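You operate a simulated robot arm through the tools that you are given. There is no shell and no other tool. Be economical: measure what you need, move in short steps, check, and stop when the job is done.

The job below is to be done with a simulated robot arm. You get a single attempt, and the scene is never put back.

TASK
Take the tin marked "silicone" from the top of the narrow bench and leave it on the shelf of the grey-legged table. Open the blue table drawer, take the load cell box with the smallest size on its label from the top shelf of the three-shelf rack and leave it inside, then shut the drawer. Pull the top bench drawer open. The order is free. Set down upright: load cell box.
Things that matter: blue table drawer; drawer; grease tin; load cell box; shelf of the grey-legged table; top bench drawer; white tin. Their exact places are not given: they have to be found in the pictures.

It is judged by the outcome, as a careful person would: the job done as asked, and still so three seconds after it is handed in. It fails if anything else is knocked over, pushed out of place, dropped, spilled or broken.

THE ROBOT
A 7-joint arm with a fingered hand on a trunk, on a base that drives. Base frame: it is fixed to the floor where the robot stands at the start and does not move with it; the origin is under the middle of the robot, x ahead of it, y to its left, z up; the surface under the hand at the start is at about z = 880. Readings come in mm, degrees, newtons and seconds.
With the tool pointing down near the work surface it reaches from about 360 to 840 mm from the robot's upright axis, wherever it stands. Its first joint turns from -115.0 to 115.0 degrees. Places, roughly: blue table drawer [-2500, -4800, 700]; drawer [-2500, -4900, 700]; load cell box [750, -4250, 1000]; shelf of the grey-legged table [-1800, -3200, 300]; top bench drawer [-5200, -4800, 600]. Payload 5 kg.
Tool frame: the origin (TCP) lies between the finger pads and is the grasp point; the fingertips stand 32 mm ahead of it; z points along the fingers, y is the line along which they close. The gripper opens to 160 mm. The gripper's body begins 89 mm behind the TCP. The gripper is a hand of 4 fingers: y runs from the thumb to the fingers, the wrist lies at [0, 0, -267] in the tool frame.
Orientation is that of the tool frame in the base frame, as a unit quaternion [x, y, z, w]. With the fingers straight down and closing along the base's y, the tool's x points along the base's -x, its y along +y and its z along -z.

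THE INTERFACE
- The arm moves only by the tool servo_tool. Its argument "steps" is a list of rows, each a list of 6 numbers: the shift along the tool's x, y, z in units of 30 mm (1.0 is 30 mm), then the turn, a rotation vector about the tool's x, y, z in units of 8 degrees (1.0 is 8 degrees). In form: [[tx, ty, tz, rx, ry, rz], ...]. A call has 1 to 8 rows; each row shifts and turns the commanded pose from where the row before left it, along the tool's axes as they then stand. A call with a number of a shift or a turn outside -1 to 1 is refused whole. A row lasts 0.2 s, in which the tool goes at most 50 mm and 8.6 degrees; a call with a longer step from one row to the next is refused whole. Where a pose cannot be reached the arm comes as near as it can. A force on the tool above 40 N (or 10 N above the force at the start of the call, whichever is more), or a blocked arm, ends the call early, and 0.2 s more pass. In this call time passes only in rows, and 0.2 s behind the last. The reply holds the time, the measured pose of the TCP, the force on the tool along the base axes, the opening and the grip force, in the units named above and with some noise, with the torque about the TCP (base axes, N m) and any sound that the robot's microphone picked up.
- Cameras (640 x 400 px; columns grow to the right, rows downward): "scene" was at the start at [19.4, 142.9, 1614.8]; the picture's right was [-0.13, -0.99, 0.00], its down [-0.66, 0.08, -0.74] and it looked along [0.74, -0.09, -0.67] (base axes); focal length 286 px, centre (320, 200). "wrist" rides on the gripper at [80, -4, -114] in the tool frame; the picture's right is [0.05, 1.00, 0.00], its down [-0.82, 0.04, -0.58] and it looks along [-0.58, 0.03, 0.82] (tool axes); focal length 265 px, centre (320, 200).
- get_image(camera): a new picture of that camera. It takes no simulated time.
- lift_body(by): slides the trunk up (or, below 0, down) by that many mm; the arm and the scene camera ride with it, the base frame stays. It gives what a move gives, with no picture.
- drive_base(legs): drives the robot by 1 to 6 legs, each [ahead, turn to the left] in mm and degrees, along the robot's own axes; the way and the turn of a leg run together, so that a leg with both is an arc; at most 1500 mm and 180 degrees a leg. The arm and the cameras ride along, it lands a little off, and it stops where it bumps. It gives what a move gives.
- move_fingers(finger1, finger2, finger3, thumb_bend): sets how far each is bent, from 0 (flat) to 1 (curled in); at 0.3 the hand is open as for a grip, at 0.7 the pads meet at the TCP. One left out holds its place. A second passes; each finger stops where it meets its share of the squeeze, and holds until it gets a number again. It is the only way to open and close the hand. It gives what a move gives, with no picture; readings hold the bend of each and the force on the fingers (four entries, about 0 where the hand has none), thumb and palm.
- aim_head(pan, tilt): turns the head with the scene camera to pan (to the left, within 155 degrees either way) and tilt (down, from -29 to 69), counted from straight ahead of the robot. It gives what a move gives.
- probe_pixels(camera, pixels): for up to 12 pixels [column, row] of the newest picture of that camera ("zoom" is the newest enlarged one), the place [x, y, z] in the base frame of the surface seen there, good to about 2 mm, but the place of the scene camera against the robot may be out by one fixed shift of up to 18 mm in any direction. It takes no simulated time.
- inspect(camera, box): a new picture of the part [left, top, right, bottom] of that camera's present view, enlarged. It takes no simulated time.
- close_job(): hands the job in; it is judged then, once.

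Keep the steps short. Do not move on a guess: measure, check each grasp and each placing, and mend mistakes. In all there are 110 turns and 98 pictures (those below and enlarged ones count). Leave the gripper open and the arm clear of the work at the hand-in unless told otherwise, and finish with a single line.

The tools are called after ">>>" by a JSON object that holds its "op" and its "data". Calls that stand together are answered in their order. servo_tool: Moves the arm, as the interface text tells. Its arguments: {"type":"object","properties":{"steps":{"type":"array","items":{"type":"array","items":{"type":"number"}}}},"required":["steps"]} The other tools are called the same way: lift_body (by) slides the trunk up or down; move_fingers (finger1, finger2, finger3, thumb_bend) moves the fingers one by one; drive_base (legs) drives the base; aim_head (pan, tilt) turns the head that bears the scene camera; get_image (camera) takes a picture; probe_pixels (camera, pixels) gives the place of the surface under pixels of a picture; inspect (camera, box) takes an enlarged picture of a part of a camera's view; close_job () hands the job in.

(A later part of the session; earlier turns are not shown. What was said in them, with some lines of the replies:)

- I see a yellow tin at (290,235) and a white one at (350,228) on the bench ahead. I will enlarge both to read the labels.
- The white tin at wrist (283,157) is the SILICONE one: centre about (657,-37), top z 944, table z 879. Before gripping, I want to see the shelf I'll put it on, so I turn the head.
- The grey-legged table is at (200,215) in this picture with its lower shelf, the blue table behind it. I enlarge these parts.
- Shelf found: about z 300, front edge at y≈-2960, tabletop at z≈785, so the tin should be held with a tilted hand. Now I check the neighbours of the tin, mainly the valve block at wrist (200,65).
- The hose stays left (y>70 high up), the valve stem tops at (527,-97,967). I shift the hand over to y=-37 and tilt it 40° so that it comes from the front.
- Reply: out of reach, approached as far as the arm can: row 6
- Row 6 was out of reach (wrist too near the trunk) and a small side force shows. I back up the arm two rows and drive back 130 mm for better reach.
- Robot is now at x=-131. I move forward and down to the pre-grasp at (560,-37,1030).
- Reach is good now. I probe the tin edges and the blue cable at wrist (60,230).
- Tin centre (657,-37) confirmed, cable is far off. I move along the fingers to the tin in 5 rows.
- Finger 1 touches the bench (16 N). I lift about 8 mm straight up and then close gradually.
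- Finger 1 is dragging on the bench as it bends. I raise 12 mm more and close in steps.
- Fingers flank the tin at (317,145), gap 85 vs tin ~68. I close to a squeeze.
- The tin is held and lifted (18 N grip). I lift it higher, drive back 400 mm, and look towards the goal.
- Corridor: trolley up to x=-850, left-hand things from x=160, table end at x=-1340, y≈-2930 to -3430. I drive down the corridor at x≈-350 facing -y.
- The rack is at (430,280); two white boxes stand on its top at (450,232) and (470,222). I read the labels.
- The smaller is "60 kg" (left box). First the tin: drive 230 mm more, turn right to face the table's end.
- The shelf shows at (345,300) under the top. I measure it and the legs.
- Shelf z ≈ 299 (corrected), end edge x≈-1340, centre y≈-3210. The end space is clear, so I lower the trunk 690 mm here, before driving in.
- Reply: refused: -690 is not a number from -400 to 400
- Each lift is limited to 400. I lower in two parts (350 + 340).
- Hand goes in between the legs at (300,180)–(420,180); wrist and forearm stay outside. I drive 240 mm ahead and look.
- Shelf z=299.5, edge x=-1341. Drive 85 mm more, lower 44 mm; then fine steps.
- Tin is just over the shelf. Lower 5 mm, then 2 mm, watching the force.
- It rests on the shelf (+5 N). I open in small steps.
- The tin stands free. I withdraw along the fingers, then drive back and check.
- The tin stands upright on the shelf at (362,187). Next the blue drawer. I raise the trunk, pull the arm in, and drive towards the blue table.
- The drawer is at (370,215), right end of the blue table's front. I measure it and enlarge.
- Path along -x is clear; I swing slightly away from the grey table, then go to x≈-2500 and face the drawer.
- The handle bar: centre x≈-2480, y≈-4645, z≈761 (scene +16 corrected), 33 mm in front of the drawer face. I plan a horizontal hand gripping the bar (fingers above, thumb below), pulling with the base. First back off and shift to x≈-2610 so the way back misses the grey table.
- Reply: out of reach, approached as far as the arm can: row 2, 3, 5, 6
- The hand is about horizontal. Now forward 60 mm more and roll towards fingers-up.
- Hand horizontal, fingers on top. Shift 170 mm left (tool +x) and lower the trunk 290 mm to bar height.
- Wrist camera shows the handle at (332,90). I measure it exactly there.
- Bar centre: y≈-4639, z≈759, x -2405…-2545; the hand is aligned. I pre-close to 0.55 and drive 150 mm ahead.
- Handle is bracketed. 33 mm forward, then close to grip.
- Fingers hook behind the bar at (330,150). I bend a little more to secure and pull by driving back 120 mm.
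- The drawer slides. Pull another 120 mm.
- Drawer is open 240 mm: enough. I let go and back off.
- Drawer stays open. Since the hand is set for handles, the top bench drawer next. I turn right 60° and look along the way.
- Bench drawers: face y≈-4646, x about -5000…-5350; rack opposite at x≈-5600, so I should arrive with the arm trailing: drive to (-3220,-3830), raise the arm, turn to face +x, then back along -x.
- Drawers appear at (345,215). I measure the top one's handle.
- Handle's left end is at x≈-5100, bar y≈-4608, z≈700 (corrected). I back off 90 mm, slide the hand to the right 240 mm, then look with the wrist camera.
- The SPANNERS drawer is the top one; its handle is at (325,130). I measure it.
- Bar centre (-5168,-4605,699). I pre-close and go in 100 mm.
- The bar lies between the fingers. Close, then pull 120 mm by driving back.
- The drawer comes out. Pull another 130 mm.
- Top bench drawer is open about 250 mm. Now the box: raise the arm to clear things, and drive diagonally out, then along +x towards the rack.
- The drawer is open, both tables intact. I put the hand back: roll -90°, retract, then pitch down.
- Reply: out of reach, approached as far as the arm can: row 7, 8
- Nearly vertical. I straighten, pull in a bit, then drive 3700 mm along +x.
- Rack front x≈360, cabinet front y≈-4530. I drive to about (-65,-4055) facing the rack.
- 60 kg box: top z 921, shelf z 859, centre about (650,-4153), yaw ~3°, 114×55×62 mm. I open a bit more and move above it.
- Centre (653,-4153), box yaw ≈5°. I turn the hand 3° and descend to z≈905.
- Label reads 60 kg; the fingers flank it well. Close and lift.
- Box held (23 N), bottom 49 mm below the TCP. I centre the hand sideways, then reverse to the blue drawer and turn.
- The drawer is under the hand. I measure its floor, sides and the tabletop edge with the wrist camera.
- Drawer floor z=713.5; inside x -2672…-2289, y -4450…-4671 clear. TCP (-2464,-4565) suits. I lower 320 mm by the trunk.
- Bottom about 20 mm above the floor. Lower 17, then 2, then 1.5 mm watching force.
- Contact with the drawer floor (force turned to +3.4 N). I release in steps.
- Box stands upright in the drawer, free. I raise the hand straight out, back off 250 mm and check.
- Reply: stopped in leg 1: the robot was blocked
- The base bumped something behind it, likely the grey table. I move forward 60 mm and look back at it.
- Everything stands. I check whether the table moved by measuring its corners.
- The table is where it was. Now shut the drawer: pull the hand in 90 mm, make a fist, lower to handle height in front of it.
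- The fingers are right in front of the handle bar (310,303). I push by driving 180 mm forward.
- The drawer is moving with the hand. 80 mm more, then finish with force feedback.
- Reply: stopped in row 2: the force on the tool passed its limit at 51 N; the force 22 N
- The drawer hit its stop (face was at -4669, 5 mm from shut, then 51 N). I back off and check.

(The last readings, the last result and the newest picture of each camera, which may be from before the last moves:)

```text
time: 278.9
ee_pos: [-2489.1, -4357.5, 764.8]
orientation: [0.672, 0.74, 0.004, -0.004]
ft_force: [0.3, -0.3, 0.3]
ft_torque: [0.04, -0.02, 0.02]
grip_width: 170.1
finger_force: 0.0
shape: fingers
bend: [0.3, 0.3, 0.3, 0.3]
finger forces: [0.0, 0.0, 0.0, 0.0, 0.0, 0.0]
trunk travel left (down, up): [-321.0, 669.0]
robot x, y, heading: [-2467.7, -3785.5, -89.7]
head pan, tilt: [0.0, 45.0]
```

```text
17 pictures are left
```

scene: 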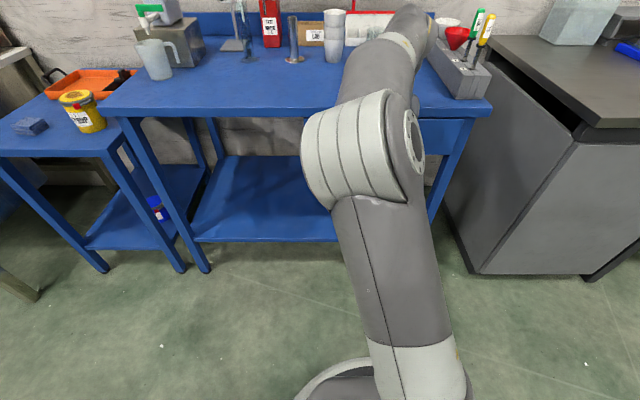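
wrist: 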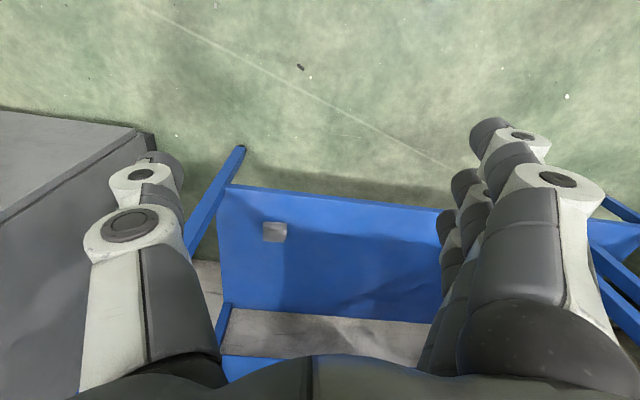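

I raise the arm and view the drawer face and the other goals.

>>> {"op": "lift_body", "data": {"by": 330}}

>>> {"op": "drive_base", "data": {"legs": [[0, -35]]}}

>>> {"op": "aim_head", "data": {"pan": 35, "tilt": 45}}

>>> {"op": "get_image", "data": {"camera": "scene"}}

>>> {"op": "aim_head", "data": {"pan": -20, "tilt": 25}}

>>> {"op": "get_image", "data": {"camera": "scene"}}

```text
time: 282.1
ee_pos: [-2488.7, -4358.4, 1095.7]
orientation: [0.673, 0.74, 0.004, -0.004]
ft_force: [0.4, 0.4, -0.6]
ft_torque: [-0.01, 0.0, -0.01]
grip_width: 170.0
finger_force: 0.0
shape: fingers
bend: [0.3, 0.3, 0.3, 0.3]
finger forces: [0.0, 0.0, 0.0, 0.0, 0.1, 0.0]
trunk travel left (down, up): [-651.0, 339.0]
robot x, y, heading: [-2471.4, -3784.1, -89.8]
head pan, tilt: [0.0, 45.0]
```

```text
time: 284.2
ee_pos: [-2815.9, -4242.9, 1095.8]
orientation: [0.865, 0.501, 0.005, -0.002]
ft_force: [0.2, -0.3, 0.0]
ft_torque: [-0.03, 0.0, -0.04]
grip_width: 170.1
finger_force: 0.0
shape: fingers
bend: [0.3, 0.3, 0.3, 0.3]
finger forces: [0.1, 0.0, 0.0, 0.0, 0.1, 0.0]
trunk travel left (down, up): [-651.0, 339.0]
robot x, y, heading: [-2472.1, -3784.2, -125.1]
head pan, tilt: [0.0, 45.0]
```

```text
time: 285.2
ee_pos: [-2817.1, -4242.8, 1094.8]
orientation: [0.865, 0.502, 0.005, -0.002]
ft_force: [0.1, -0.9, 0.4]
ft_torque: [0.02, 0.01, -0.01]
grip_width: 169.9
finger_force: 0.1
shape: fingers
bend: [0.3, 0.3, 0.3, 0.3]
finger forces: [0.0, 0.0, 0.0, 0.0, 0.0, 0.1]
trunk travel left (down, up): [-651.0, 339.0]
robot x, y, heading: [-2470.6, -3781.7, -125.2]
head pan, tilt: [35.0, 45.0]
```

```text
16 pictures are left
```

scene: 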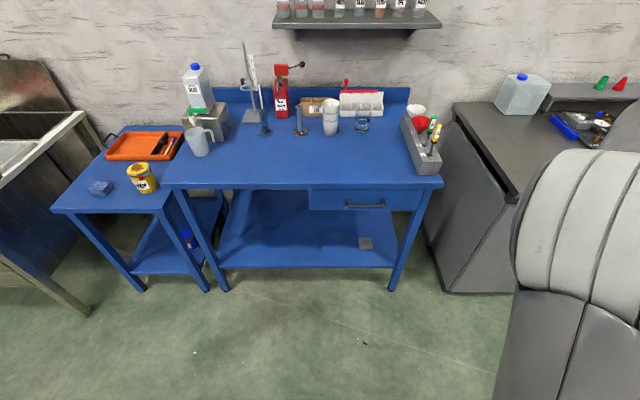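

```text
time: 286.4
ee_pos: [-2816.8, -4242.0, 1094.8]
orientation: [0.865, 0.502, 0.006, -0.001]
ft_force: [0.3, 0.0, 0.8]
ft_torque: [-0.02, 0.0, 0.02]
grip_width: 170.3
finger_force: 0.0
shape: fingers
bend: [0.3, 0.3, 0.3, 0.3]
finger forces: [0.0, 0.0, 0.0, 0.0, 0.0, 0.0]
trunk travel left (down, up): [-651.0, 339.0]
robot x, y, heading: [-2477.3, -3784.5, -124.9]
head pan, tilt: [-20.0, 25.0]
```

```text
15 pictures are left
```

scene: 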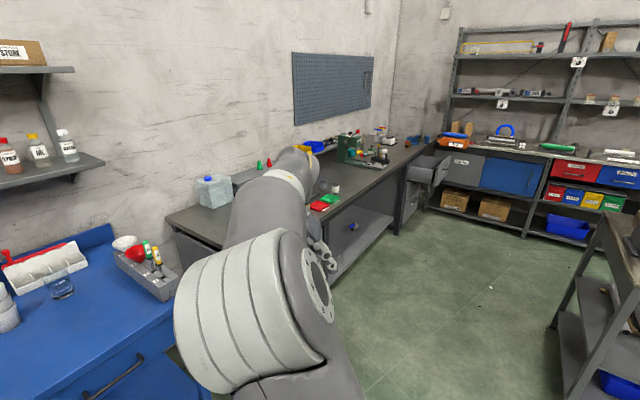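

Both look right: blue drawer shut, bench drawer out at (430,170). One last measurement of the shut face at (110,360) and the tabletop edge.

>>> {"op": "probe_pixels", "data": {"camera": "scene", "pixels": [[100, 375], [150, 370], [60, 385], [440, 180], [130, 330]]}}

>>> {"op": "aim_head", "data": {"pan": 155, "tilt": 35}}

>>> {"op": "get_image", "data": {"camera": "scene"}}

```text
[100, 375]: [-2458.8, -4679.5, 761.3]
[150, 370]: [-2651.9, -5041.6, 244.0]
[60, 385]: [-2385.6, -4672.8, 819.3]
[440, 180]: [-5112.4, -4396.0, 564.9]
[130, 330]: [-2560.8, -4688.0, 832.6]
```

```text
time: 289.1
ee_pos: [-2816.9, -4242.6, 1095.5]
orientation: [0.865, 0.502, 0.005, -0.001]
ft_force: [0.2, 0.4, 0.0]
ft_torque: [0.03, -0.01, -0.01]
grip_width: 170.1
finger_force: 0.0
shape: fingers
bend: [0.3, 0.3, 0.3, 0.3]
finger forces: [0.1, 0.1, 0.0, 0.1, 0.0, 0.0]
trunk travel left (down, up): [-651.0, 339.0]
robot x, y, heading: [-2467.9, -3786.5, -125.1]
head pan, tilt: [154.7, 35.0]
```

```text
14 pictures are left
```

scene: 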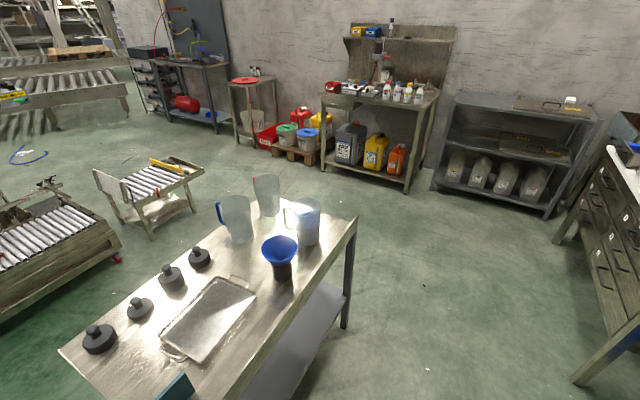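

Blue drawer face reads -4679.5, same as when first shut. I lower the trunk to glance at the tin on the shelf after the bump.

>>> {"op": "lift_body", "data": {"by": -400}}

>>> {"op": "lift_body", "data": {"by": -200}}

>>> {"op": "inspect", "data": {"camera": "scene", "box": [100, 150, 420, 350]}}

```text
time: 292.9
ee_pos: [-2817.2, -4242.0, 696.1]
orientation: [0.865, 0.501, 0.005, -0.002]
ft_force: [-0.2, -0.1, 0.8]
ft_torque: [0.0, 0.02, 0.01]
grip_width: 169.9
finger_force: 0.0
shape: fingers
bend: [0.3, 0.3, 0.3, 0.3]
finger forces: [0.1, 0.0, 0.1, 0.0, 0.0, 0.0]
trunk travel left (down, up): [-251.0, 739.0]
robot x, y, heading: [-2472.4, -3782.6, -125.0]
head pan, tilt: [154.7, 35.0]
```

```text
time: 295.1
ee_pos: [-2815.7, -4242.8, 495.5]
orientation: [0.865, 0.502, 0.005, -0.002]
ft_force: [0.3, 0.1, -0.4]
ft_torque: [0.03, 0.0, -0.02]
grip_width: 170.2
finger_force: 0.1
shape: fingers
bend: [0.3, 0.3, 0.3, 0.3]
finger forces: [0.0, 0.1, 0.1, 0.0, 0.0, 0.1]
trunk travel left (down, up): [-51.0, 939.0]
robot x, y, heading: [-2472.4, -3787.6, -124.9]
head pan, tilt: [154.7, 35.0]
```

```text
2.00 times, centred on (260, 250) of scene
```

zoom: 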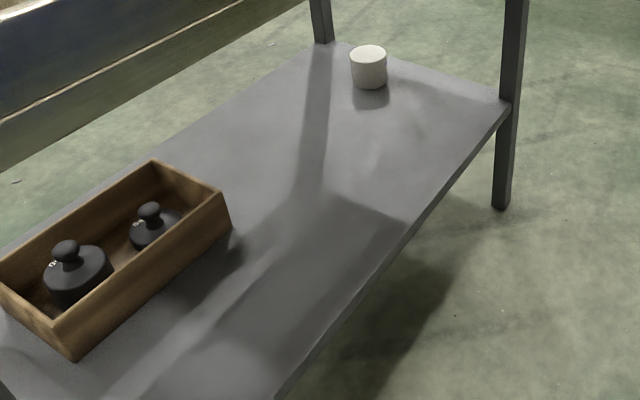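

The tin stands upright on the shelf at (368,66) of the enlarged picture, and the tray there is undisturbed. The hand is open and clear, so I hand in.

>>> {"op": "close_job", "data": {}}

```text
The job is handed in.
```

The silicone tin is on the grey-legged table's shelf, the 60 kg load cell box is upright in the shut blue drawer, and the top bench drawer is open; the base bumped something once, likely the grey-legged table, but nothing fell and the table's measured position had not changed.
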